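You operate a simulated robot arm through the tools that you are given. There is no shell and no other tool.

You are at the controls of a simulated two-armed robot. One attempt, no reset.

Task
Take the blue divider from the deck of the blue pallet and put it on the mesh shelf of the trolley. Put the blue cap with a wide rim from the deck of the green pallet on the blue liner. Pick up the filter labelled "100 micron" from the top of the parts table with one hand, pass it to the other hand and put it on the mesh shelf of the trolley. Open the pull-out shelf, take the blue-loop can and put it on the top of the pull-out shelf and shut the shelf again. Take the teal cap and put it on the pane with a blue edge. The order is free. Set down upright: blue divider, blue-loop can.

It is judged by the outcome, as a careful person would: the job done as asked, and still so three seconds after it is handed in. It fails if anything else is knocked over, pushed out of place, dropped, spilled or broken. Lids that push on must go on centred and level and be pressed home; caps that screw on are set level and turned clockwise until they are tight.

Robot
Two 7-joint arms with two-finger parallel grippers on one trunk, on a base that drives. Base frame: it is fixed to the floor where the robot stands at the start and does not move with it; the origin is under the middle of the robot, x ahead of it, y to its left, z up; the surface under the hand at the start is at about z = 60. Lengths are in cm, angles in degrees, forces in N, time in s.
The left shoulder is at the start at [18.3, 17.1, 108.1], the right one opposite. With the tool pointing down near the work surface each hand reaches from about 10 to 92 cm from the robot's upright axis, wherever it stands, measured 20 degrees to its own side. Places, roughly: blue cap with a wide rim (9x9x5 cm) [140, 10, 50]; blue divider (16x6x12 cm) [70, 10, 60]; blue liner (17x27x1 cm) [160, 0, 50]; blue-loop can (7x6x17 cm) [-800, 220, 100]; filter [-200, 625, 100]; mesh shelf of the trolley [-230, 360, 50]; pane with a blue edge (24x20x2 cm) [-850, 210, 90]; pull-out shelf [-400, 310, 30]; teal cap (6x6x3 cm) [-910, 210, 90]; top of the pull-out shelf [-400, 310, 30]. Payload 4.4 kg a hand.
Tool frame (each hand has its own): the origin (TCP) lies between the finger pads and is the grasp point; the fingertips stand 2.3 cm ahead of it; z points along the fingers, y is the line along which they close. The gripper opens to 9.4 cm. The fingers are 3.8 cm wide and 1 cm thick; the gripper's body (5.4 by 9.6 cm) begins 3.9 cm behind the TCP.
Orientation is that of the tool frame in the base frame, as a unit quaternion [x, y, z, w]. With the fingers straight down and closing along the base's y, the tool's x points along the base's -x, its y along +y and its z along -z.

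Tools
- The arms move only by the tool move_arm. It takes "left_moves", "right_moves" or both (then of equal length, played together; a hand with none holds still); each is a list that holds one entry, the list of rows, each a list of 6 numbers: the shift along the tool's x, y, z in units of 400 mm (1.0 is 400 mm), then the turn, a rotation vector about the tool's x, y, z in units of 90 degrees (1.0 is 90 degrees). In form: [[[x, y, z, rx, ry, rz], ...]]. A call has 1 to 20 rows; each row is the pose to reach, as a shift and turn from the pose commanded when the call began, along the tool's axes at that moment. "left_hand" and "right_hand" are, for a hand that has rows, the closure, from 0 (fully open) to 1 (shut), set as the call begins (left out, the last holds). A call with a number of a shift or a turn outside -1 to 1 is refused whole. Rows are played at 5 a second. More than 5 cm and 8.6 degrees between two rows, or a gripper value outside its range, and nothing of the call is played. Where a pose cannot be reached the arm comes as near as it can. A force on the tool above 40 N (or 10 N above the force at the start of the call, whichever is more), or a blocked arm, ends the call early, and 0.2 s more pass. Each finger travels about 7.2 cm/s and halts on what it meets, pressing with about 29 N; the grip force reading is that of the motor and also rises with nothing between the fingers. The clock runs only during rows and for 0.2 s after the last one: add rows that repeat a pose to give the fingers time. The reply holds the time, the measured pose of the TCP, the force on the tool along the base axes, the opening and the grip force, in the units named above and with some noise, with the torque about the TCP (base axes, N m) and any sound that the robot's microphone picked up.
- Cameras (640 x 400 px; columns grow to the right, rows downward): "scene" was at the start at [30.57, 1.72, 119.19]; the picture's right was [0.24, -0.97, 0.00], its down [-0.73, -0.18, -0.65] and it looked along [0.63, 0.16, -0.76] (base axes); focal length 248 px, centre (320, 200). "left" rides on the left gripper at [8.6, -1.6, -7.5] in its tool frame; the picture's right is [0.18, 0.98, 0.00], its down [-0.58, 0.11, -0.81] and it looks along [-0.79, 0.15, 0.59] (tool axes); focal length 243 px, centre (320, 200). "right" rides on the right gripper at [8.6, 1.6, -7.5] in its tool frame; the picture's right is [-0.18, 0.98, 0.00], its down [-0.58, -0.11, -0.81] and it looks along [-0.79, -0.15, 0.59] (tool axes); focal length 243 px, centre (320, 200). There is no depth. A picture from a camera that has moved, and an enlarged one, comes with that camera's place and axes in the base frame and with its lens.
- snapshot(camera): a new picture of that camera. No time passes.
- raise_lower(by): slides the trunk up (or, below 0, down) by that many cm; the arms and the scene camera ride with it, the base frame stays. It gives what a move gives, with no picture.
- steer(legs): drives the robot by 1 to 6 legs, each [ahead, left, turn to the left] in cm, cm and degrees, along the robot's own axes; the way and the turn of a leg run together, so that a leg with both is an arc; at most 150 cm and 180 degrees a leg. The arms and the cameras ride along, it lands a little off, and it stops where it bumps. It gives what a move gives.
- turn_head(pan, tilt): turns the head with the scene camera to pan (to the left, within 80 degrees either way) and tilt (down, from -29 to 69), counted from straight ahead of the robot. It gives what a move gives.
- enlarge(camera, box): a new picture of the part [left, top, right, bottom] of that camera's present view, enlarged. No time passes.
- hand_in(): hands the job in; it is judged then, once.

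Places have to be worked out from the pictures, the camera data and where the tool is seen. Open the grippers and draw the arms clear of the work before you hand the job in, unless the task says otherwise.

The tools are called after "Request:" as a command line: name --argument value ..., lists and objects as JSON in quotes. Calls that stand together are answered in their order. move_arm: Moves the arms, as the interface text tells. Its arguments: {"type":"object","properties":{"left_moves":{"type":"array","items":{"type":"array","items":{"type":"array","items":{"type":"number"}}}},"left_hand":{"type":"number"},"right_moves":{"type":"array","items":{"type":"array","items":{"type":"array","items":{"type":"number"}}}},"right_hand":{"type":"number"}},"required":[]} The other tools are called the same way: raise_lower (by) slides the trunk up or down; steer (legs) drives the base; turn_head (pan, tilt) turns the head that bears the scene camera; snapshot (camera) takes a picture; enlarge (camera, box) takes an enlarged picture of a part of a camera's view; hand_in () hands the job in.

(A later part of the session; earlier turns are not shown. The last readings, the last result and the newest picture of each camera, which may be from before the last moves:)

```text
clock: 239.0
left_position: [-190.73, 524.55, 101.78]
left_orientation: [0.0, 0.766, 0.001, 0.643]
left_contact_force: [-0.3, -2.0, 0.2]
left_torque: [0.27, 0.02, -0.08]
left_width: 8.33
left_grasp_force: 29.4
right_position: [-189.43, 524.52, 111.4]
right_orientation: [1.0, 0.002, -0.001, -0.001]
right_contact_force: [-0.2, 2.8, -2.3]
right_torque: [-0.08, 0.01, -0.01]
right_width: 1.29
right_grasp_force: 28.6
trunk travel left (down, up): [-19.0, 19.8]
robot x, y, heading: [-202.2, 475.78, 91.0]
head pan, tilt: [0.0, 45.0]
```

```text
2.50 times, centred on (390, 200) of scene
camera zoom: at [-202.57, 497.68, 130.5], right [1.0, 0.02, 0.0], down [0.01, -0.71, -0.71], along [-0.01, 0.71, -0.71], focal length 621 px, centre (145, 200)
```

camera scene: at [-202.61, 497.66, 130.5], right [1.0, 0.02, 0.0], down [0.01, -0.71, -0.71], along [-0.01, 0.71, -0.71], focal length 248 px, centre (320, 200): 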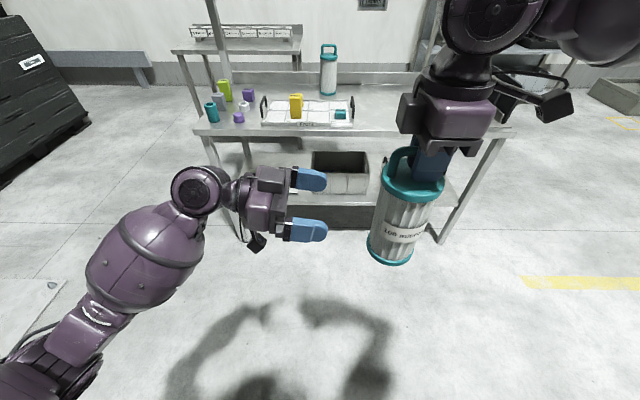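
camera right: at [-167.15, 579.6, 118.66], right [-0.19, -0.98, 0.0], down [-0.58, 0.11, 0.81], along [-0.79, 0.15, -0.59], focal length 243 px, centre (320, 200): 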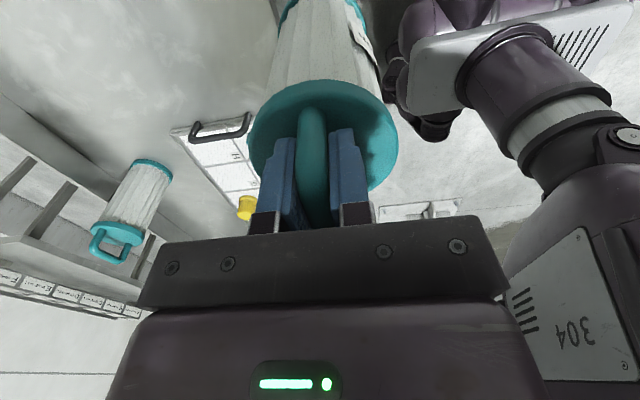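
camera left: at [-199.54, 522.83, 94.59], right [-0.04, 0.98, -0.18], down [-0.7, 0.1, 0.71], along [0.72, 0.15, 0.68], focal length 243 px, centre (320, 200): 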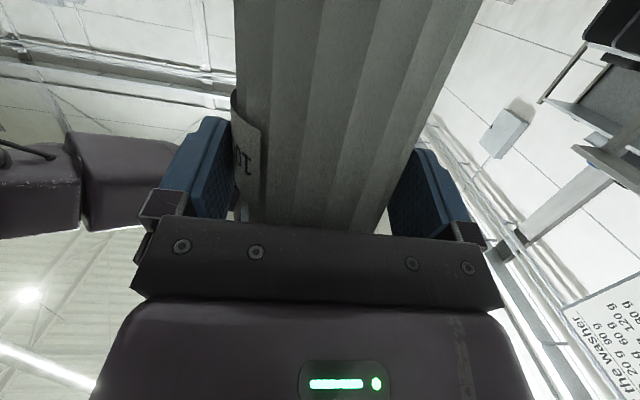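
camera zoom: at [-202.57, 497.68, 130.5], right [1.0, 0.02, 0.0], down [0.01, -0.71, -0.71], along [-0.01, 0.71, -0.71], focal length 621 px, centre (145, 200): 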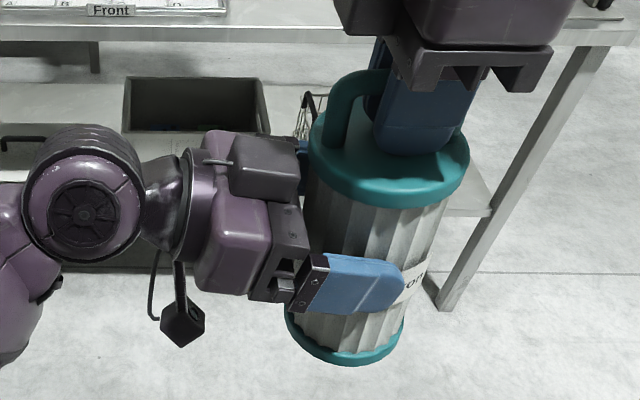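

The left hand holds the body (8.33 cm). I release the handle with the right hand and lift it away.

Request:
move_arm --right_moves '[[[0, 0, 0, 0, 0, 0], [0, 0, 0, 0, 0, 0], [0, 0, 0, 0, 0, 0], [0, 0, 0, 0, 0, 0], [0, 0, 0, 0, 0, 0], [0, 0, -0.08, 0, 0, 0], [0, 0, -0.16, 0, 0, 0], [0.1, 0, -0.2, 0, 0, 0], [0.2, 0, -0.2, 0, 0, 0], [0.3, 0, -0.2, 0, 0, 0], [0.4, 0, -0.2, 0, 0, 0], [0.4, 0, -0.2, 0, 0, 0]]]' --right_hand 0

Request:
snapshot --camera "scene"

Request:
snapshot --camera "left"

```text
clock: 241.6
left_position: [-190.78, 524.63, 101.72]
left_orientation: [-0.001, 0.765, 0.002, 0.644]
left_contact_force: [0.0, -1.9, -0.4]
left_torque: [-0.1, 0.08, -0.07]
left_width: 8.32
left_grasp_force: 29.3
right_position: [-173.37, 524.64, 119.23]
right_orientation: [1.0, 0.002, 0.0, -0.001]
right_contact_force: [0.0, 0.2, 0.1]
right_torque: [0.0, -0.01, -0.01]
right_width: 9.39
right_grasp_force: 0.0
trunk travel left (down, up): [-19.0, 19.8]
robot x, y, heading: [-202.3, 476.06, 90.8]
head pan, tilt: [0.0, 45.0]
```

```text
taken
camera scene: at [-202.63, 497.7, 130.49], right [1.0, 0.02, 0.0], down [0.01, -0.71, -0.71], along [-0.01, 0.71, -0.71], focal length 248 px, centre (320, 200)
```

scene: 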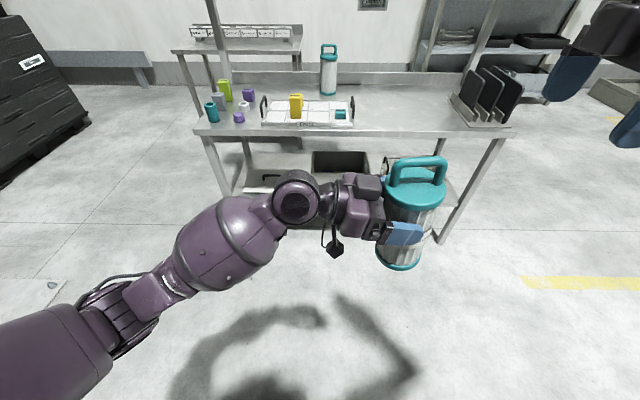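

```text
taken
camera left: at [-199.6, 522.85, 94.58], right [-0.04, 0.98, -0.18], down [-0.7, 0.1, 0.71], along [0.72, 0.15, 0.68], focal length 243 px, centre (320, 200)
```

left: 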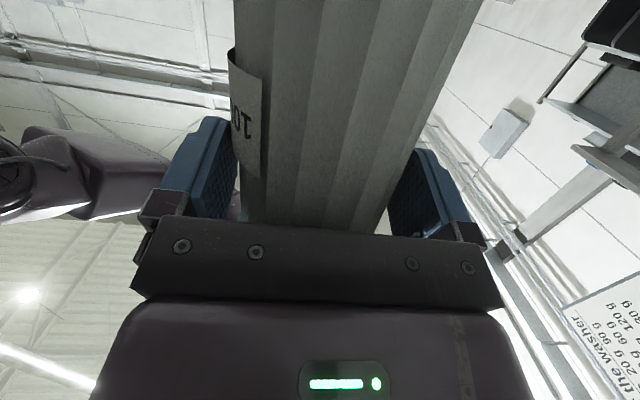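

Handover complete, filter upright in the left hand. I turn round to face the trolley again.

Request:
steer --legs '[[0, 0, 90], [0, 0, 90], [0, -18, 0]]'

Request:
snapshot --camera "scene"

```text
clock: 251.4
left_position: [-231.66, 426.95, 101.76]
left_orientation: [0.765, 0.001, -0.643, 0.002]
left_contact_force: [0.1, -1.0, 0.1]
left_torque: [-0.07, -0.08, 0.04]
left_width: 8.29
left_grasp_force: 29.3
right_position: [-249.15, 426.87, 119.2]
right_orientation: [-0.002, 1.0, -0.001, 0.001]
right_contact_force: [0.2, -0.5, -0.1]
right_torque: [0.01, -0.04, 0.0]
right_width: 9.4
right_grasp_force: 0.0
trunk travel left (down, up): [-19.0, 19.8]
robot x, y, heading: [-220.24, 475.46, -88.8]
head pan, tilt: [0.0, 45.0]
```

```text
taken
camera scene: at [-219.65, 453.42, 130.5], right [-1.0, -0.02, 0.0], down [-0.01, 0.71, -0.71], along [0.01, -0.71, -0.71], focal length 248 px, centre (320, 200)
```

scene: 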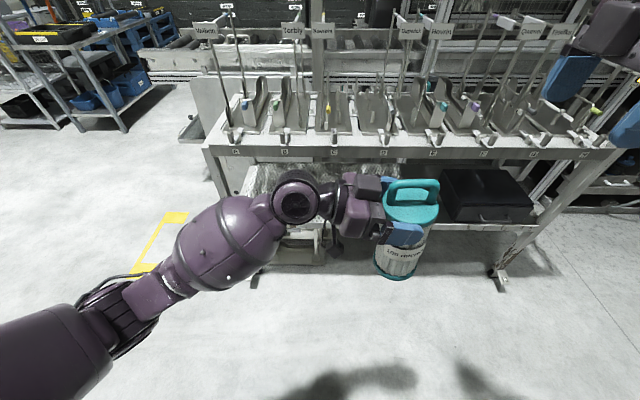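

I swing the left hand to point ahead with the filter.

Request:
move_arm --left_moves '[[[0.009, 0.028, -0.049, -0.082, 0, -0.014], [0.017, 0.057, -0.097, -0.164, 0, -0.028], [0.026, 0.085, -0.146, -0.246, 0, -0.0425], [0.034, 0.113, -0.194, -0.328, 0, -0.057], [0.043, 0.142, -0.243, -0.41, 0, -0.071], [0.052, 0.17, -0.291, -0.492, 0, -0.085], [0.06, 0.198, -0.34, -0.574, 0, -0.099], [0.069, 0.227, -0.388, -0.656, 0, -0.113], [0.077, 0.255, -0.437, -0.738, 0, -0.1275], [0.086, 0.283, -0.485, -0.82, 0, -0.142], [0.095, 0.312, -0.534, -0.902, 0, -0.156], [0.103, 0.34, -0.582, -0.984, 0, -0.17], [0.103, 0.34, -0.582, -0.984, 0, -0.17]]]'

Request:
snapshot --camera "scene"

Request:
snapshot --camera "left"

```text
clock: 254.2
left_position: [-208.09, 413.5, 101.67]
left_orientation: [0.54, 0.541, -0.455, 0.457]
left_contact_force: [0.4, -0.1, -0.1]
left_torque: [0.05, -0.02, -0.02]
left_width: 8.32
left_grasp_force: 28.9
right_position: [-248.97, 426.83, 119.31]
right_orientation: [-0.002, 1.0, -0.001, 0.0]
right_contact_force: [0.4, 0.1, 1.0]
right_torque: [0.0, 0.0, 0.01]
right_width: 9.4
right_grasp_force: 0.1
trunk travel left (down, up): [-19.0, 19.8]
robot x, y, heading: [-219.97, 475.34, -89.2]
head pan, tilt: [0.0, 45.0]
```

```text
taken
camera scene: at [-219.59, 453.43, 130.5], right [-1.0, -0.02, 0.0], down [-0.01, 0.71, -0.71], along [0.01, -0.71, -0.71], focal length 248 px, centre (320, 200)
```

scene: 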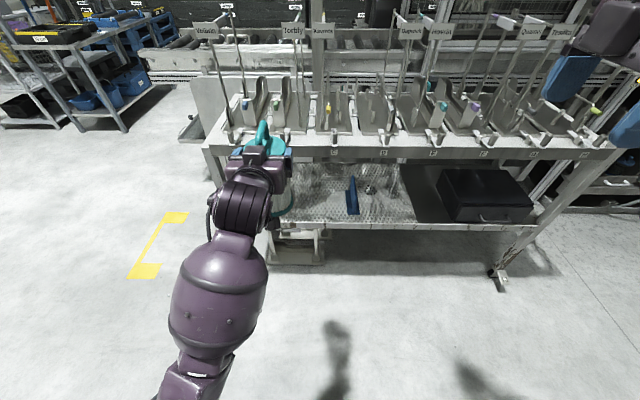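

```text
taken
camera left: at [-209.75, 422.23, 94.46], right [0.98, 0.04, -0.18], down [0.11, 0.7, 0.71], along [0.15, -0.72, 0.68], focal length 243 px, centre (320, 200)
```

left: 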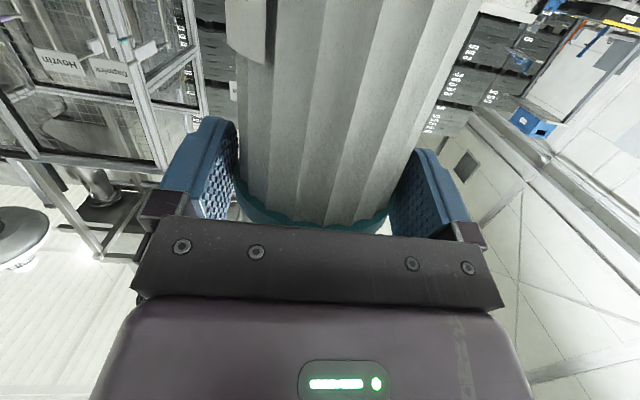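

Request:
enlarge --camera "scene" --box '[190, 100, 350, 240]'

```text
2.86 times, centred on (270, 170) of scene
camera zoom: at [-219.59, 453.43, 130.5], right [-1.0, -0.02, 0.0], down [-0.01, 0.71, -0.71], along [0.01, -0.71, -0.71], focal length 710 px, centre (463, 286)
```

zoom: 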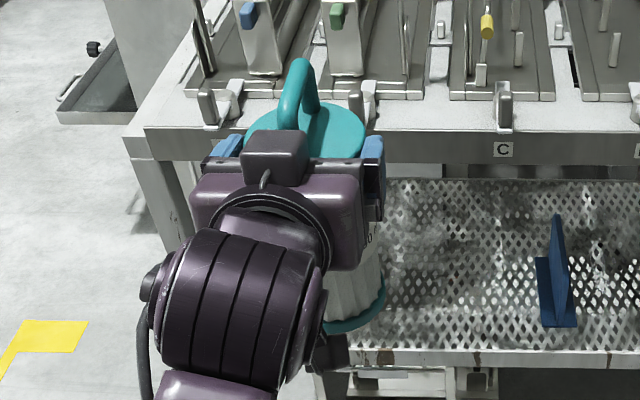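

The filter seems to have slid a little in the grip (its cap is now close above the fingers). I lower the trunk and check if it keeps moving.

Request:
raise_lower --by -13.5

Request:
snapshot --camera "left"

Request:
snapshot --camera "scene"

```text
clock: 255.9
left_position: [-207.45, 413.52, 87.99]
left_orientation: [0.544, 0.537, -0.447, 0.464]
left_contact_force: [0.7, -0.3, 0.0]
left_torque: [0.02, 0.0, 0.04]
left_width: 8.31
left_grasp_force: 28.8
right_position: [-249.01, 426.88, 105.99]
right_orientation: [-0.001, 1.0, -0.001, 0.001]
right_contact_force: [-0.3, -0.4, -0.4]
right_torque: [-0.01, -0.03, -0.01]
right_width: 9.41
right_grasp_force: 0.1
trunk travel left (down, up): [-5.5, 33.3]
robot x, y, heading: [-220.02, 475.47, -89.1]
head pan, tilt: [0.0, 45.0]
```

```text
taken
camera left: at [-208.94, 422.25, 80.74], right [0.99, 0.04, -0.16], down [0.09, 0.7, 0.71], along [0.14, -0.72, 0.69], focal length 243 px, centre (320, 200)
```

left: 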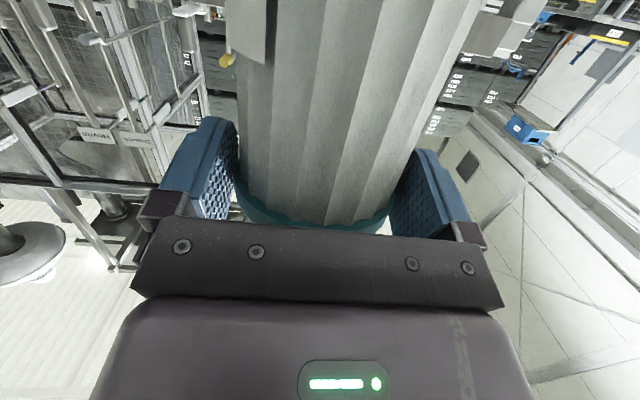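

```text
taken
camera scene: at [-219.36, 440.3, 114.13], right [-1.0, -0.02, 0.0], down [-0.01, 0.71, -0.71], along [0.01, -0.71, -0.71], focal length 248 px, centre (320, 200)
```

scene: 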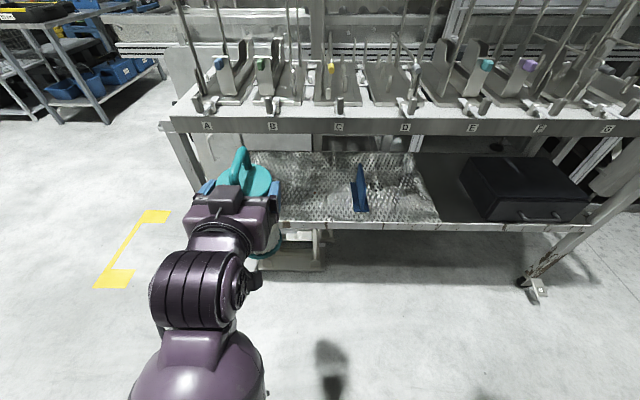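

Request:
enlarge --camera "scene" --box '[160, 130, 320, 270]'

Request:
snapshot --camera "right"

```text
2.86 times, centred on (240, 200) of scene
camera zoom: at [-219.36, 440.3, 114.13], right [-1.0, -0.02, 0.0], down [-0.01, 0.71, -0.71], along [0.01, -0.71, -0.71], focal length 710 px, centre (549, 200)
```

zoom: 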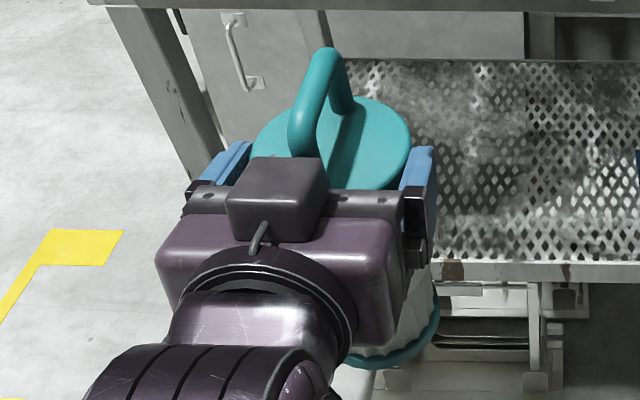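

```text
taken
camera right: at [-257.5, 428.55, 113.39], right [0.18, 0.98, 0.0], down [0.58, -0.1, 0.81], along [0.79, -0.15, -0.59], focal length 243 px, centre (320, 200)
```

right: 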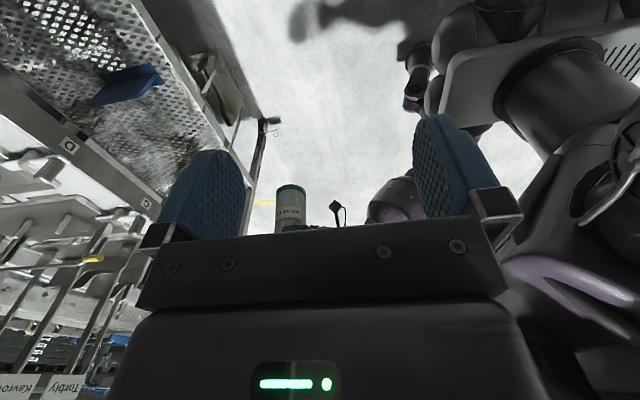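

Request:
enlarge --camera "right" --box '[240, 150, 400, 240]'

```text
4.00 times, centred on (320, 195) of right
camera zoom: at [-257.5, 428.55, 113.39], right [0.18, 0.98, 0.0], down [0.58, -0.1, 0.81], along [0.79, -0.15, -0.59], focal length 970 px, centre (320, 220)
```

zoom: 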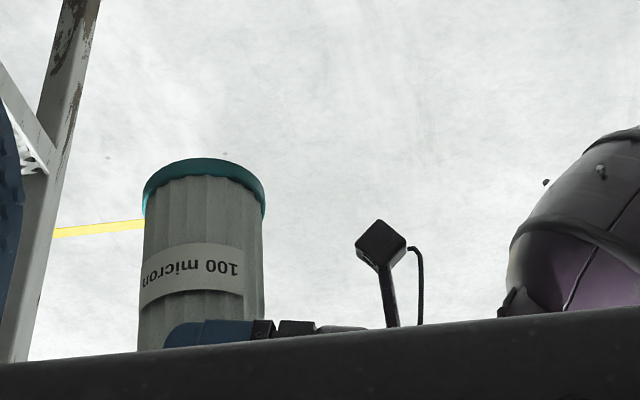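

From the right camera I can see the filter hanging upright below the fingers, its cap resting on them, with the bottom ≈4 cm lower than the hand camera. That is fine for placing. I lower the hand outside the shelf.

Request:
move_arm --left_moves '[[[0.106, -0.003, 0.018, 0, 0, -0.0155], [0.212, -0.005, 0.036, 0, 0, -0.0155], [0.318, -0.008, 0.055, 0, 0, -0.0155], [0.424, -0.01, 0.073, 0, 0, -0.0155], [0.53, -0.013, 0.091, 0, 0, -0.0155], [0.53, -0.013, 0.091, 0, 0, -0.0155]]]'

Request:
snapshot --camera "right"

Request:
snapshot --camera "scene"

```text
clock: 257.3
left_position: [-206.62, 413.0, 66.68]
left_orientation: [0.552, 0.518, -0.452, 0.472]
left_contact_force: [0.2, 0.6, 0.4]
left_torque: [0.05, 0.01, 0.03]
left_width: 8.3
left_grasp_force: 29.2
right_position: [-249.09, 426.8, 105.71]
right_orientation: [-0.001, 1.0, -0.001, 0.0]
right_contact_force: [0.2, 0.2, 0.4]
right_torque: [-0.02, 0.01, 0.0]
right_width: 9.39
right_grasp_force: 0.2
trunk travel left (down, up): [-5.5, 33.3]
robot x, y, heading: [-219.94, 475.74, -89.3]
head pan, tilt: [0.0, 45.0]
```

```text
taken
camera right: at [-257.5, 428.43, 113.28], right [0.18, 0.98, 0.0], down [0.58, -0.11, 0.81], along [0.79, -0.15, -0.59], focal length 243 px, centre (320, 200)
```

right: 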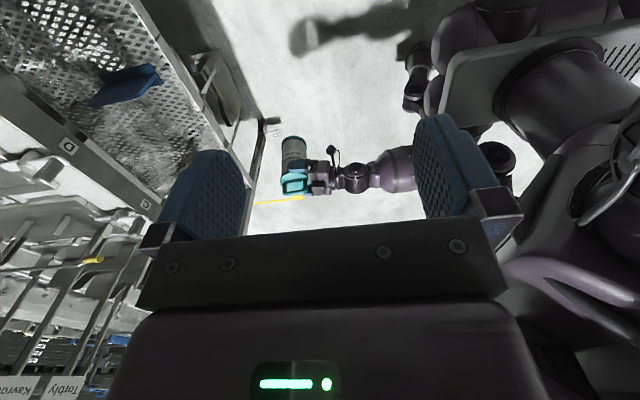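

```text
taken
camera scene: at [-219.37, 440.22, 114.08], right [-1.0, -0.02, 0.0], down [-0.01, 0.71, -0.71], along [0.01, -0.71, -0.71], focal length 248 px, centre (320, 200)
```

scene: 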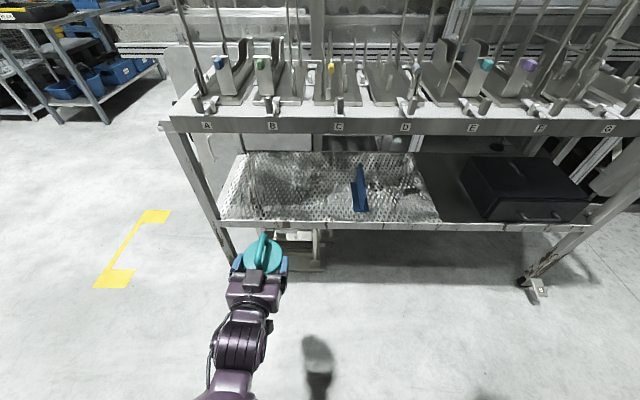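

I reach 15 cm ahead and correct a 3° roll that crept in.

Request:
move_arm --left_moves '[[[-0.014, 0.002, 0.093, 0, 0, -0.01], [-0.028, 0.004, 0.185, 0, 0, -0.02], [-0.042, 0.005, 0.278, 0, 0, -0.034], [-0.055, 0.007, 0.37, 0, 0, -0.034], [-0.055, 0.007, 0.37, 0, 0, -0.034]]]'

Request:
enlarge --camera "right" --box '[200, 90, 440, 240]'

```text
clock: 258.5
left_position: [-206.88, 398.78, 65.79]
left_orientation: [0.539, 0.541, -0.461, 0.452]
left_contact_force: [1.1, 0.1, 0.2]
left_torque: [0.03, 0.01, -0.02]
left_width: 8.3
left_grasp_force: 29.0
right_position: [-248.9, 426.81, 105.74]
right_orientation: [-0.002, 1.0, -0.001, 0.0]
right_contact_force: [0.0, -0.2, -1.1]
right_torque: [-0.03, 0.0, 0.04]
right_width: 9.4
right_grasp_force: 0.0
trunk travel left (down, up): [-5.5, 33.3]
robot x, y, heading: [-220.12, 475.56, -89.1]
head pan, tilt: [0.0, 45.0]
```

```text
2.67 times, centred on (320, 165) of right
camera zoom: at [-257.49, 428.4, 113.26], right [0.18, 0.98, 0.0], down [0.58, -0.11, 0.81], along [0.79, -0.15, -0.59], focal length 647 px, centre (320, 293)
```

zoom: 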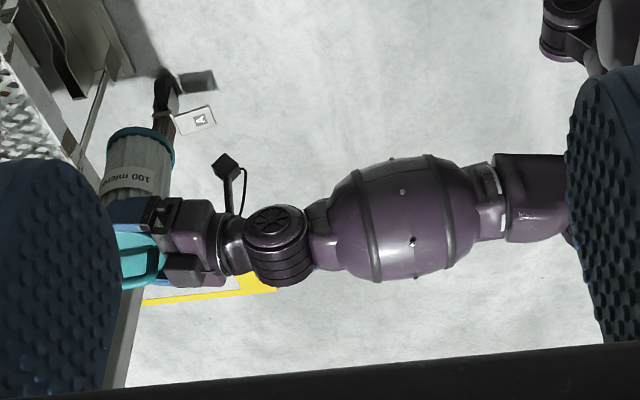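

Level now. I reach in a further 24 cm over the mesh at this height.

Request:
move_arm --left_moves '[[[-0.017, 0, 0.1, 0, 0, 0], [-0.034, 0, 0.2, 0, 0, 0], [-0.05, 0, 0.3, 0, 0, 0.004], [-0.067, 0, 0.4, 0, 0, 0.008], [-0.084, 0, 0.5, 0, 0, 0.008], [-0.101, 0, 0.599, 0, 0, 0.008], [-0.101, 0, 0.599, 0, 0, 0.008]]]'

Request:
snapshot --camera "scene"

Request:
snapshot --camera "left"

Request:
snapshot --camera "right"

```text
clock: 259.6
left_position: [-214.07, 382.41, 67.29]
left_orientation: [0.573, 0.491, -0.484, 0.443]
left_contact_force: [0.5, 0.8, -1.2]
left_torque: [0.06, 0.01, -0.01]
left_width: 8.33
left_grasp_force: 29.1
right_position: [-249.16, 426.92, 105.71]
right_orientation: [-0.001, 1.0, -0.001, 0.0]
right_contact_force: [0.2, -0.2, -0.1]
right_torque: [0.0, -0.04, -0.02]
right_width: 9.39
right_grasp_force: 0.1
trunk travel left (down, up): [-5.5, 33.3]
robot x, y, heading: [-220.22, 475.68, -89.3]
head pan, tilt: [0.0, 45.0]
stopped in row 5 (left hand): the arm was blocked; the commanded pose is now the measured one
```

```text
taken
camera scene: at [-219.39, 440.23, 114.07], right [-1.0, -0.02, 0.0], down [-0.01, 0.71, -0.71], along [0.01, -0.71, -0.71], focal length 248 px, centre (320, 200)
```

scene: 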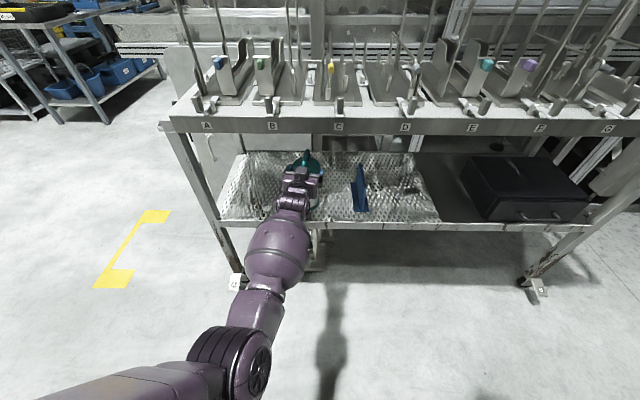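

```text
taken
camera left: at [-214.39, 391.08, 59.81], right [0.98, -0.1, -0.15], down [0.17, 0.7, 0.69], along [0.04, -0.71, 0.71], focal length 243 px, centre (320, 200)
```

left: 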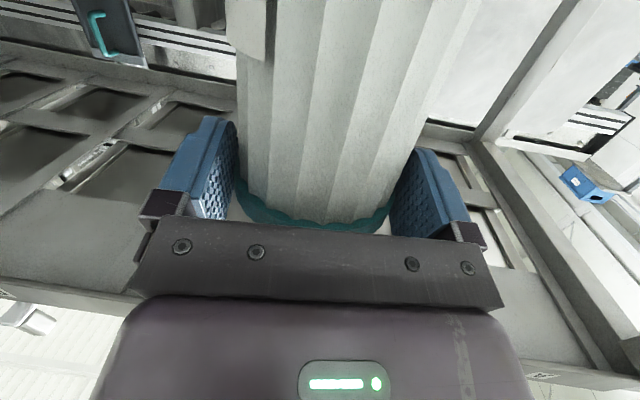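

```text
taken
camera right: at [-257.53, 428.44, 113.26], right [0.18, 0.98, 0.0], down [0.58, -0.11, 0.81], along [0.79, -0.15, -0.59], focal length 243 px, centre (320, 200)
```

right: 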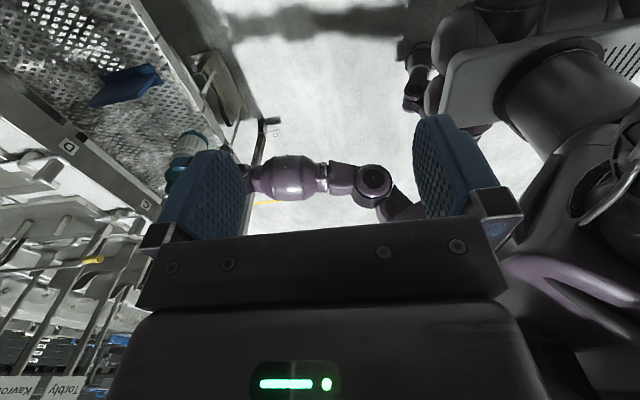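

The arm reached its limit; the hand is at (-214, 382). I drive the base 9 cm forward to carry the filter in instead.

Request:
steer --legs '[[9, 0, 0]]'

Request:
snapshot --camera "scene"

Request:
snapshot --camera "left"

```text
clock: 260.7
left_position: [-213.98, 373.46, 67.48]
left_orientation: [0.572, 0.491, -0.484, 0.444]
left_contact_force: [-0.3, 0.3, -0.7]
left_torque: [0.05, -0.02, -0.01]
left_width: 8.31
left_grasp_force: 28.9
right_position: [-249.06, 417.86, 105.73]
right_orientation: [-0.002, 1.0, 0.0, 0.0]
right_contact_force: [-0.8, -1.2, 0.1]
right_torque: [0.0, 0.02, 0.01]
right_width: 9.41
right_grasp_force: 0.1
trunk travel left (down, up): [-5.5, 33.3]
robot x, y, heading: [-219.85, 467.0, -89.1]
head pan, tilt: [0.0, 45.0]
```

```text
taken
camera scene: at [-219.22, 431.27, 114.04], right [-1.0, -0.02, 0.0], down [-0.01, 0.71, -0.71], along [0.01, -0.71, -0.71], focal length 248 px, centre (320, 200)
```

scene: 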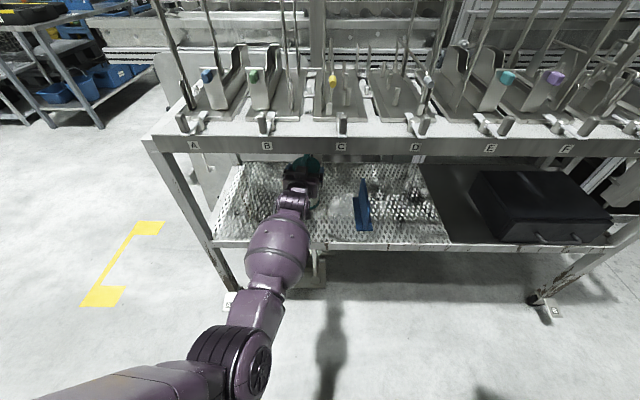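

```text
taken
camera left: at [-214.26, 382.07, 59.91], right [0.98, -0.1, -0.15], down [0.18, 0.7, 0.69], along [0.04, -0.7, 0.71], focal length 243 px, centre (320, 200)
```

left: 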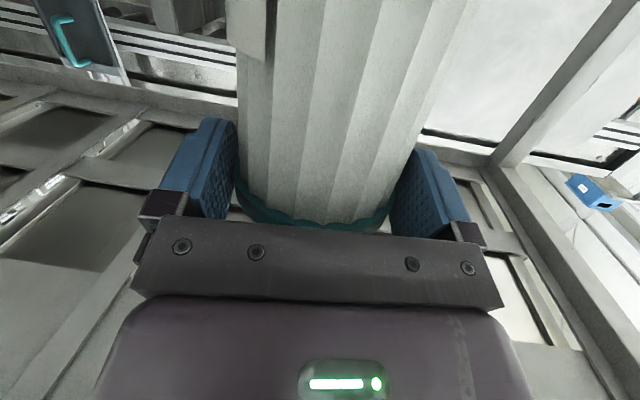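

Over the mesh now. I lower 3.5 cm with the roll correction.

Request:
move_arm --left_moves '[[[0.03, -0.001, 0.004, 0, 0, -0.01], [0.058, -0.002, 0.008, 0, 0, -0.02], [0.087, -0.003, 0.012, 0, 0, -0.02], [0.087, -0.003, 0.012, 0, 0, -0.02]]]'

Request:
enlarge --camera "right" --box '[60, 60, 300, 210]'

```text
clock: 261.7
left_position: [-214.5, 373.58, 63.93]
left_orientation: [0.578, 0.481, -0.489, 0.442]
left_contact_force: [-0.4, -0.7, 0.0]
left_torque: [0.08, -0.02, 0.03]
left_width: 8.31
left_grasp_force: 28.3
right_position: [-248.86, 418.12, 105.73]
right_orientation: [-0.001, 1.0, 0.0, 0.0]
right_contact_force: [-0.5, 0.2, 0.0]
right_torque: [-0.03, -0.01, 0.0]
right_width: 9.39
right_grasp_force: 0.1
trunk travel left (down, up): [-5.5, 33.3]
robot x, y, heading: [-219.96, 466.44, -88.9]
head pan, tilt: [0.0, 45.0]
```

```text
2.67 times, centred on (180, 135) of right
camera zoom: at [-257.34, 419.55, 113.27], right [0.18, 0.98, 0.0], down [0.58, -0.11, 0.81], along [0.79, -0.15, -0.59], focal length 647 px, centre (693, 373)
```

zoom: 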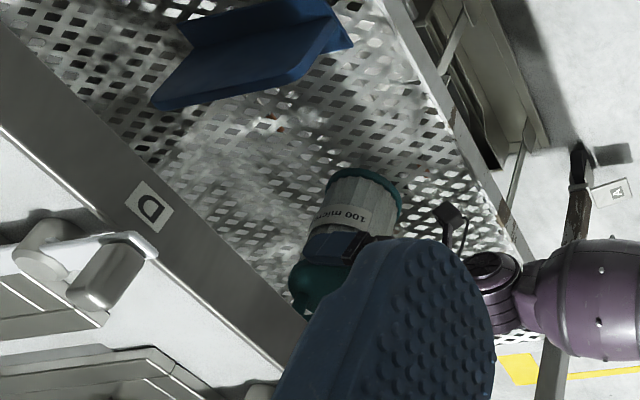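

Request:
move_arm --left_moves '[[[0.0124, 0, 0.0017, 0, 0, 0], [0.0248, 0, 0.0035, 0, 0, 0], [0.0248, 0, 0.0035, 0, 0, 0]]]'

Request:
move_arm --left_moves '[[[0.0124, 0, 0.0017, 0, 0, 0], [0.02, 0, 0.0028, 0, 0, 0], [0.02, 0, 0.0028, 0, 0, 0]]]'

```text
clock: 262.5
left_position: [-214.99, 373.71, 63.36]
left_orientation: [0.582, 0.474, -0.491, 0.442]
left_contact_force: [-0.2, 0.1, -0.7]
left_torque: [0.07, -0.04, 0.0]
left_width: 8.31
left_grasp_force: 28.4
right_position: [-248.83, 417.98, 105.75]
right_orientation: [-0.001, 1.0, -0.001, 0.0]
right_contact_force: [0.0, -0.2, -0.4]
right_torque: [0.01, 0.03, 0.01]
right_width: 9.4
right_grasp_force: 0.2
trunk travel left (down, up): [-5.5, 33.3]
robot x, y, heading: [-220.07, 466.37, -89.3]
head pan, tilt: [0.0, 45.0]
```

```text
clock: 263.3
left_position: [-215.34, 373.7, 62.7]
left_orientation: [0.585, 0.467, -0.493, 0.443]
left_contact_force: [-0.2, -0.2, 0.2]
left_torque: [0.07, 0.03, -0.01]
left_width: 8.32
left_grasp_force: 29.3
right_position: [-248.84, 418.01, 105.74]
right_orientation: [-0.001, 1.0, -0.001, 0.0]
right_contact_force: [0.3, -0.9, -0.2]
right_torque: [0.02, 0.04, 0.02]
right_width: 9.41
right_grasp_force: 0.0
trunk travel left (down, up): [-5.5, 33.3]
robot x, y, heading: [-219.98, 466.59, -89.0]
head pan, tilt: [0.0, 45.0]
```

The arm is near a joint limit and drifts when lowering, so I use the trunk for the last bit.

Request:
raise_lower --by -0.6

Request:
raise_lower --by -0.5

Request:
enlarge --camera "right" --box '[100, 80, 260, 180]'

```text
clock: 263.8
left_position: [-215.29, 373.56, 62.54]
left_orientation: [0.579, 0.473, -0.496, 0.442]
left_contact_force: [-4.9, -2.3, 16.1]
left_torque: [0.09, 1.02, 0.05]
left_width: 8.31
left_grasp_force: 29.0
right_position: [-248.87, 418.17, 105.34]
right_orientation: [-0.001, 1.0, -0.003, 0.001]
right_contact_force: [-0.5, 0.5, 0.4]
right_torque: [0.01, 0.01, -0.01]
right_width: 9.41
right_grasp_force: 0.0
trunk travel left (down, up): [-4.9, 33.9]
robot x, y, heading: [-219.92, 466.49, -88.9]
head pan, tilt: [0.0, 45.0]
```

```text
clock: 264.4
left_position: [-215.15, 373.5, 61.97]
left_orientation: [0.576, 0.478, -0.495, 0.441]
left_contact_force: [-7.8, -2.2, 20.3]
left_torque: [0.03, 1.51, 0.11]
left_width: 8.32
left_grasp_force: 29.3
right_position: [-249.02, 418.13, 104.69]
right_orientation: [-0.001, 1.0, -0.002, 0.001]
right_contact_force: [0.4, -0.4, 0.7]
right_torque: [0.04, -0.02, 0.04]
right_width: 9.42
right_grasp_force: 0.1
trunk travel left (down, up): [-4.4, 34.4]
robot x, y, heading: [-220.03, 466.76, -88.9]
head pan, tilt: [0.0, 45.0]
```

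```text
4.00 times, centred on (180, 130) of right
camera zoom: at [-257.41, 419.78, 112.27], right [0.18, 0.98, 0.0], down [0.58, -0.1, 0.81], along [0.79, -0.15, -0.59], focal length 970 px, centre (880, 480)
```

zoom: 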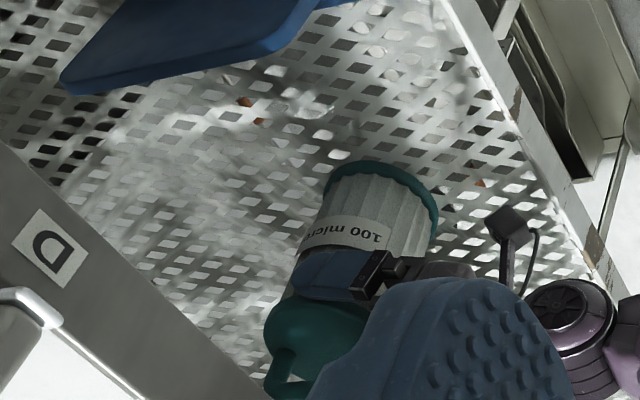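

Contact about 20 N: the filter rests on the mesh. I open the left hand.

Request:
move_arm --left_moves '[[[0, 0, 0, 0, 0, 0], [0, 0, 0, 0, 0, 0], [0, 0, 0, 0, 0, 0], [0, 0, 0, 0, 0, 0]]]' --left_hand 0

Request:
snapshot --camera "left"

Request:
enlarge --camera "right" --box '[100, 80, 260, 180]'

```text
clock: 265.4
left_position: [-213.7, 373.26, 61.37]
left_orientation: [0.574, 0.484, -0.488, 0.444]
left_contact_force: [0.5, 0.2, -0.4]
left_torque: [-0.01, 0.0, 0.03]
left_width: 9.4
left_grasp_force: 0.0
right_position: [-248.84, 418.03, 104.68]
right_orientation: [0.001, 1.0, -0.001, 0.001]
right_contact_force: [-0.5, -0.2, 0.3]
right_torque: [-0.01, -0.03, 0.03]
right_width: 9.4
right_grasp_force: 0.1
trunk travel left (down, up): [-4.4, 34.4]
robot x, y, heading: [-220.12, 466.63, -88.9]
head pan, tilt: [0.0, 45.0]
```

```text
taken
camera left: at [-213.89, 381.78, 53.8], right [0.98, -0.11, -0.15], down [0.18, 0.71, 0.68], along [0.03, -0.7, 0.72], focal length 243 px, centre (320, 200)
```

left: 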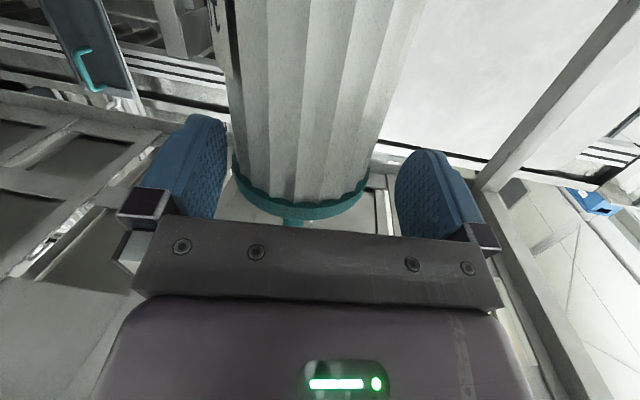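

```text
4.00 times, centred on (180, 130) of right
camera zoom: at [-257.35, 419.56, 112.16], right [0.18, 0.98, 0.0], down [0.58, -0.11, 0.81], along [0.79, -0.15, -0.59], focal length 970 px, centre (880, 480)
```

zoom: 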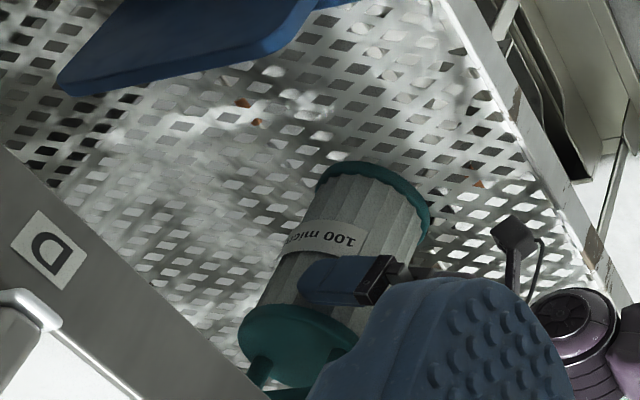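

The filter stands upright by itself. It's nearer the -x finger, so I shift 0.4 cm that way and withdraw straight back along the fingers.

Request:
move_arm --left_moves '[[[0, -0.01, 0, 0, 0, 0], [0, -0.01, -0.05, 0, 0, 0], [0, -0.01, -0.1, 0, 0, 0], [0, -0.01, -0.2, 0, 0, 0], [0, -0.01, -0.3, 0, 0, 0], [0, -0.01, -0.3, 0, 0, 0]]]'

Request:
snapshot --camera "left"

Request:
snapshot --camera "scene"

```text
clock: 266.8
left_position: [-212.72, 385.45, 62.61]
left_orientation: [0.565, 0.498, -0.49, 0.44]
left_contact_force: [0.2, 0.3, 0.9]
left_torque: [0.01, 0.0, 0.03]
left_width: 9.39
left_grasp_force: 0.0
right_position: [-248.93, 417.97, 104.56]
right_orientation: [0.0, 1.0, -0.001, 0.0]
right_contact_force: [0.0, 0.3, 0.5]
right_torque: [0.0, -0.02, -0.02]
right_width: 9.4
right_grasp_force: 0.1
trunk travel left (down, up): [-4.4, 34.4]
robot x, y, heading: [-219.83, 466.59, -88.8]
head pan, tilt: [0.0, 45.0]
```

```text
taken
camera left: at [-213.14, 393.99, 55.13], right [0.98, -0.09, -0.17], down [0.19, 0.7, 0.69], along [0.06, -0.7, 0.71], focal length 243 px, centre (320, 200)
```

left: 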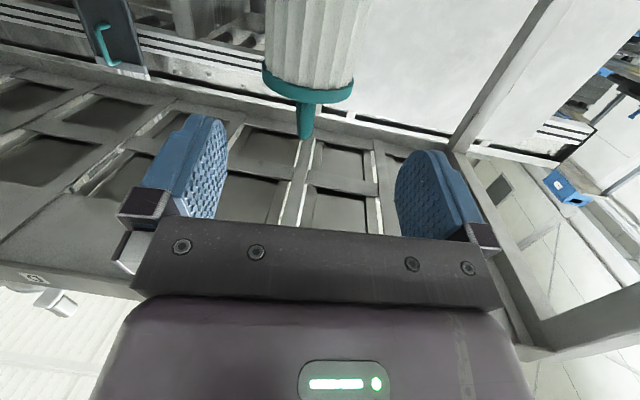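

```text
taken
camera scene: at [-219.21, 430.5, 112.71], right [-1.0, -0.02, 0.0], down [-0.01, 0.71, -0.71], along [0.01, -0.71, -0.71], focal length 248 px, centre (320, 200)
```

scene: 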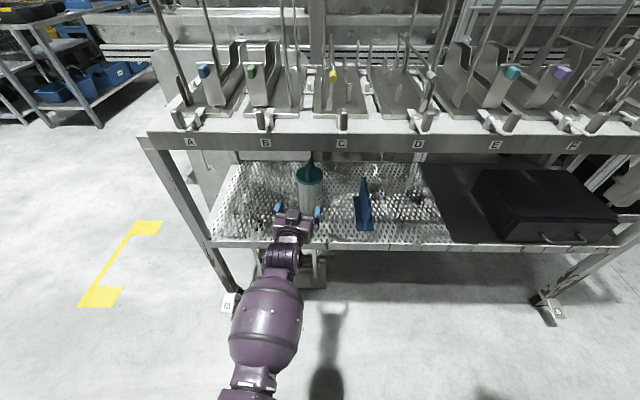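

Both items stand on the mesh shelf. I back away and look once more.

Request:
steer --legs '[[-35, 0, 0]]'

Request:
raise_lower --by 20

Request:
enlarge --camera "scene" --box '[160, 80, 480, 260]'

```text
clock: 269.0
left_position: [-213.37, 420.5, 62.62]
left_orientation: [0.566, 0.497, -0.49, 0.439]
left_contact_force: [0.3, 0.1, -0.5]
left_torque: [0.0, -0.01, 0.01]
left_width: 9.4
left_grasp_force: 0.0
right_position: [-249.5, 453.01, 104.66]
right_orientation: [-0.001, 1.0, -0.001, 0.0]
right_contact_force: [0.4, -0.3, 0.1]
right_torque: [-0.02, 0.0, -0.01]
right_width: 9.4
right_grasp_force: 0.0
trunk travel left (down, up): [-4.4, 34.4]
robot x, y, heading: [-220.61, 502.0, -89.0]
head pan, tilt: [0.0, 45.0]
```

```text
clock: 271.2
left_position: [-207.62, 419.46, 82.25]
left_orientation: [0.576, 0.484, -0.461, 0.471]
left_contact_force: [0.3, 0.0, 0.5]
left_torque: [-0.01, -0.01, -0.03]
left_width: 9.39
left_grasp_force: 0.0
right_position: [-249.6, 452.85, 124.67]
right_orientation: [-0.001, 1.0, 0.0, 0.0]
right_contact_force: [1.1, 0.0, -0.5]
right_torque: [0.03, 0.01, -0.02]
right_width: 9.41
right_grasp_force: 0.0
trunk travel left (down, up): [-24.4, 14.4]
robot x, y, heading: [-220.58, 501.59, -89.2]
head pan, tilt: [0.0, 45.0]
```

```text
2.00 times, centred on (320, 170) of scene
camera zoom: at [-220.19, 483.94, 136.32], right [-1.0, -0.02, 0.0], down [-0.01, 0.71, -0.71], along [0.01, -0.71, -0.71], focal length 497 px, centre (320, 260)
```

zoom: 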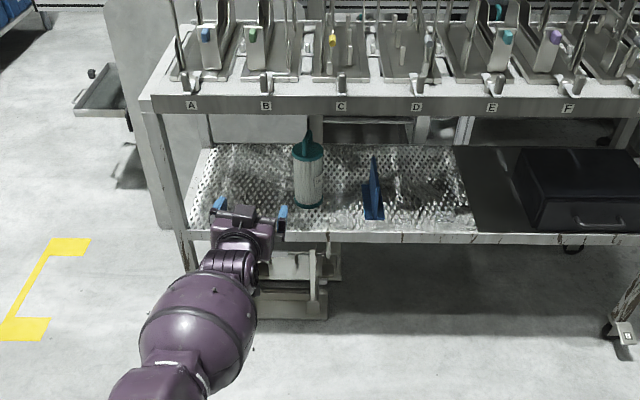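

Both are standing well. Now I unwind the left arm the same way as before (swing to point right while rising, then pitch down).

Request:
move_arm --left_moves '[[[-0.051, -0.005, -0.061, 0.076, -0.007, 0.01], [-0.102, -0.01, -0.122, 0.152, -0.015, 0.02], [-0.152, -0.015, -0.182, 0.228, -0.022, 0.03], [-0.203, -0.02, -0.243, 0.304, -0.03, 0.041], [-0.254, -0.025, -0.304, 0.38, -0.037, 0.051], [-0.305, -0.03, -0.365, 0.456, -0.044, 0.061], [-0.355, -0.035, -0.425, 0.531, -0.052, 0.071], [-0.406, -0.04, -0.486, 0.607, -0.059, 0.081], [-0.457, -0.045, -0.547, 0.683, -0.066, 0.091], [-0.508, -0.05, -0.608, 0.759, -0.074, 0.102], [-0.558, -0.055, -0.668, 0.835, -0.081, 0.112], [-0.609, -0.06, -0.729, 0.911, -0.089, 0.122], [-0.66, -0.065, -0.79, 0.987, -0.096, 0.132], [-0.66, -0.065, -0.79, 0.987, -0.096, 0.132]]]'

Request:
snapshot --camera "scene"

```text
clock: 274.2
left_position: [-212.85, 448.38, 113.07]
left_orientation: [0.719, -0.073, -0.691, -0.006]
left_contact_force: [-0.3, -0.1, 0.0]
left_torque: [0.03, -0.01, 0.01]
left_width: 9.42
left_grasp_force: 0.0
right_position: [-249.39, 452.98, 124.65]
right_orientation: [-0.001, 1.0, -0.001, 0.0]
right_contact_force: [0.2, -0.6, 0.5]
right_torque: [-0.01, -0.02, -0.01]
right_width: 9.39
right_grasp_force: 0.1
trunk travel left (down, up): [-24.4, 14.4]
robot x, y, heading: [-220.75, 501.98, -88.8]
head pan, tilt: [0.0, 45.0]
```

```text
taken
camera scene: at [-220.15, 483.99, 136.34], right [-1.0, -0.02, 0.0], down [-0.01, 0.71, -0.71], along [0.01, -0.71, -0.71], focal length 248 px, centre (320, 200)
```

scene: 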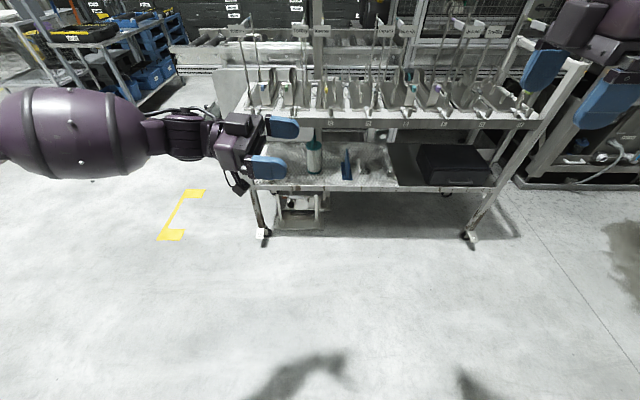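

Request:
move_arm --left_moves '[[[0.001, -0.003, -0.023, -0.001, 0.088, -0.009], [0.001, -0.005, -0.045, -0.002, 0.177, -0.019], [0.002, -0.008, -0.068, -0.002, 0.265, -0.028], [0.003, -0.01, -0.09, -0.003, 0.353, -0.037], [0.004, -0.013, -0.113, -0.004, 0.442, -0.047], [0.004, -0.015, -0.135, -0.005, 0.53, -0.056], [0.005, -0.018, -0.158, -0.006, 0.619, -0.066], [0.006, -0.02, -0.18, -0.006, 0.707, -0.075], [0.007, -0.023, -0.203, -0.007, 0.795, -0.084], [0.007, -0.025, -0.225, -0.008, 0.884, -0.094], [0.008, -0.028, -0.248, -0.009, 0.972, -0.103], [0.008, -0.028, -0.248, -0.009, 0.972, -0.103]]]'

Request:
move_arm --left_moves '[[[0, 0, 0, 0, 0, -0.09], [0, 0, 0, 0, 0, -0.18], [0, 0, 0, 0, 0, -0.27], [0, 0, 0, 0, 0, -0.36], [0, 0, 0, 0, 0, -0.45], [0, 0, 0, 0, 0, -0.54], [0, 0, 0, 0, 0, -0.63], [0, 0, 0, 0, 0, -0.72], [0, 0, 0, 0, 0, -0.81], [0, 0, 0, 0, 0, -0.9], [0, 0, 0, 0, 0, -0.99], [0, 0, 0, 0, 0, -0.99]]]' --right_moves '[[[0, 0, 0, 0, 0, 0.09], [0, 0, 0, 0, 0, 0.18], [0, 0, 0, 0, 0, 0.27], [0, 0, 0, 0, 0, 0.36], [0, 0, 0, 0, 0, 0.45], [0, 0, 0, 0, 0, 0.54], [0, 0, 0, 0, 0, 0.63], [0, 0, 0, 0, 0, 0.72], [0, 0, 0, 0, 0, 0.81], [0, 0, 0, 0, 0, 0.9], [0, 0, 0, 0, 0, 0.99], [0, 0, 0, 0, 0, 0.99]]]'

Request:
turn_head --pan -75 --tilt 15

Request:
snapshot --camera "scene"

```text
clock: 276.8
left_position: [-202.79, 448.33, 113.16]
left_orientation: [1.0, 0.001, 0.0, 0.001]
left_contact_force: [0.7, 0.5, -0.6]
left_torque: [0.01, 0.01, 0.03]
left_width: 9.41
left_grasp_force: 0.0
right_position: [-249.46, 453.03, 124.64]
right_orientation: [-0.002, 1.0, -0.001, 0.0]
right_contact_force: [0.2, -0.9, 0.3]
right_torque: [-0.01, 0.03, -0.03]
right_width: 9.38
right_grasp_force: 0.1
trunk travel left (down, up): [-24.4, 14.4]
robot x, y, heading: [-220.63, 501.62, -89.0]
head pan, tilt: [0.0, 45.0]
```

```text
clock: 279.4
left_position: [-197.71, 431.92, 110.39]
left_orientation: [0.81, 0.583, -0.039, -0.06]
left_contact_force: [-1.3, -0.5, 0.0]
left_torque: [0.0, 0.03, -0.03]
left_width: 9.4
left_grasp_force: 0.2
left hand out of reach, approached as far as the arm can: row 6, 7, 8, 9, 10, 11, 12
right_position: [-249.49, 453.02, 124.65]
right_orientation: [0.701, 0.713, 0.0, 0.001]
right_contact_force: [-0.6, -0.5, -0.5]
right_torque: [0.03, -0.02, 0.0]
right_width: 9.39
right_grasp_force: 0.1
trunk travel left (down, up): [-24.4, 14.4]
robot x, y, heading: [-220.67, 501.57, -89.1]
head pan, tilt: [0.0, 45.0]
```

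```text
clock: 280.9
left_position: [-197.61, 431.93, 110.39]
left_orientation: [0.809, 0.583, -0.038, -0.059]
left_contact_force: [0.6, 0.3, 0.1]
left_torque: [-0.02, -0.01, 0.02]
left_width: 9.4
left_grasp_force: 0.1
right_position: [-249.5, 453.04, 124.65]
right_orientation: [0.701, 0.713, -0.001, 0.0]
right_contact_force: [0.3, 0.8, -0.5]
right_torque: [-0.03, 0.01, -0.01]
right_width: 9.42
right_grasp_force: 0.2
trunk travel left (down, up): [-24.4, 14.4]
robot x, y, heading: [-220.73, 501.25, -89.2]
head pan, tilt: [-75.0, 15.0]
```

```text
taken
camera scene: at [-229.28, 489.56, 141.03], right [-0.28, 0.96, 0.0], down [0.25, 0.07, -0.97], along [-0.93, -0.27, -0.26], focal length 248 px, centre (320, 200)
```

scene: 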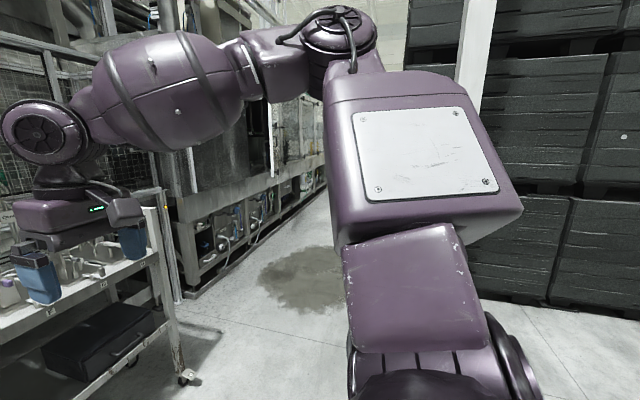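

I turn right to face -x and look down the aisle.

Request:
steer --legs '[[0, 0, -90]]'

Request:
turn_head --pan 0 --tilt 15

Request:
snapshot --camera "scene"

Request:
turn_head --pan 15 --tilt 40

Request:
snapshot --camera "scene"

```text
clock: 285.1
left_position: [-289.95, 477.92, 110.55]
left_orientation: [0.986, -0.153, 0.014, -0.068]
left_contact_force: [-0.5, -0.8, -0.2]
left_torque: [-0.04, -0.02, 0.0]
left_width: 9.38
left_grasp_force: 0.0
right_position: [-269.62, 530.08, 124.64]
right_orientation: [1.0, 0.016, 0.0, 0.001]
right_contact_force: [0.2, -0.5, -0.1]
right_torque: [0.02, 0.01, -0.03]
right_width: 9.4
right_grasp_force: 0.1
trunk travel left (down, up): [-24.4, 14.4]
robot x, y, heading: [-220.46, 501.76, -178.0]
head pan, tilt: [-75.0, 15.0]
```

```text
clock: 286.5
left_position: [-289.99, 477.9, 110.52]
left_orientation: [0.986, -0.154, 0.014, -0.069]
left_contact_force: [0.4, 0.4, 0.2]
left_torque: [0.01, -0.01, -0.01]
left_width: 9.38
left_grasp_force: 0.0
right_position: [-269.6, 530.09, 124.72]
right_orientation: [1.0, 0.016, -0.001, 0.0]
right_contact_force: [-0.9, -0.1, 0.5]
right_torque: [0.0, -0.03, 0.04]
right_width: 9.39
right_grasp_force: 0.0
trunk travel left (down, up): [-24.4, 14.4]
robot x, y, heading: [-220.73, 501.51, -178.1]
head pan, tilt: [0.0, 15.0]
```

```text
taken
camera scene: at [-239.23, 501.0, 141.03], right [-0.03, 1.0, 0.0], down [0.26, 0.01, -0.97], along [-0.97, -0.03, -0.26], focal length 248 px, centre (320, 200)
```

scene: 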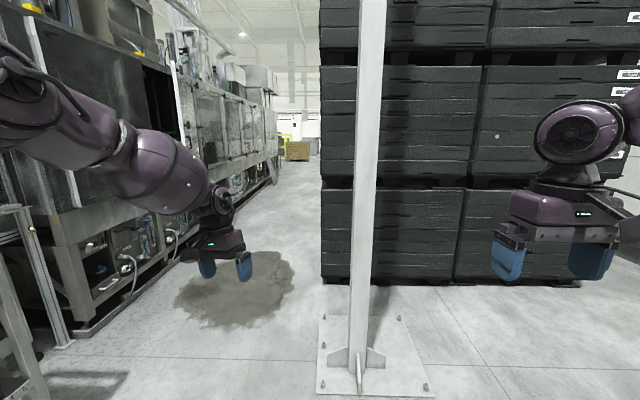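

```text
clock: 287.4
left_position: [-289.98, 477.75, 110.51]
left_orientation: [0.986, -0.153, 0.015, -0.069]
left_contact_force: [-1.0, 1.1, -0.3]
left_torque: [0.01, -0.02, -0.01]
left_width: 9.39
left_grasp_force: 0.1
right_position: [-269.58, 530.04, 124.82]
right_orientation: [1.0, 0.016, -0.001, -0.001]
right_contact_force: [0.6, -0.1, 0.7]
right_torque: [-0.02, 0.0, -0.01]
right_width: 9.4
right_grasp_force: 0.1
trunk travel left (down, up): [-24.4, 14.4]
robot x, y, heading: [-220.81, 501.63, -178.2]
head pan, tilt: [15.0, 40.0]
```

```text
taken
camera scene: at [-238.04, 498.83, 137.08], right [-0.29, 0.96, 0.0], down [0.61, 0.19, -0.77], along [-0.73, -0.22, -0.64], focal length 248 px, centre (320, 200)
```

scene: 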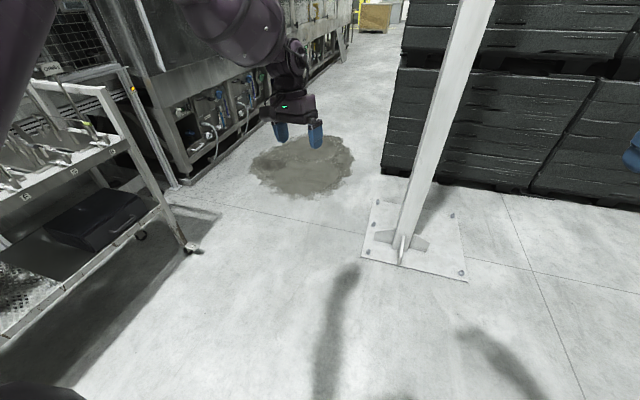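

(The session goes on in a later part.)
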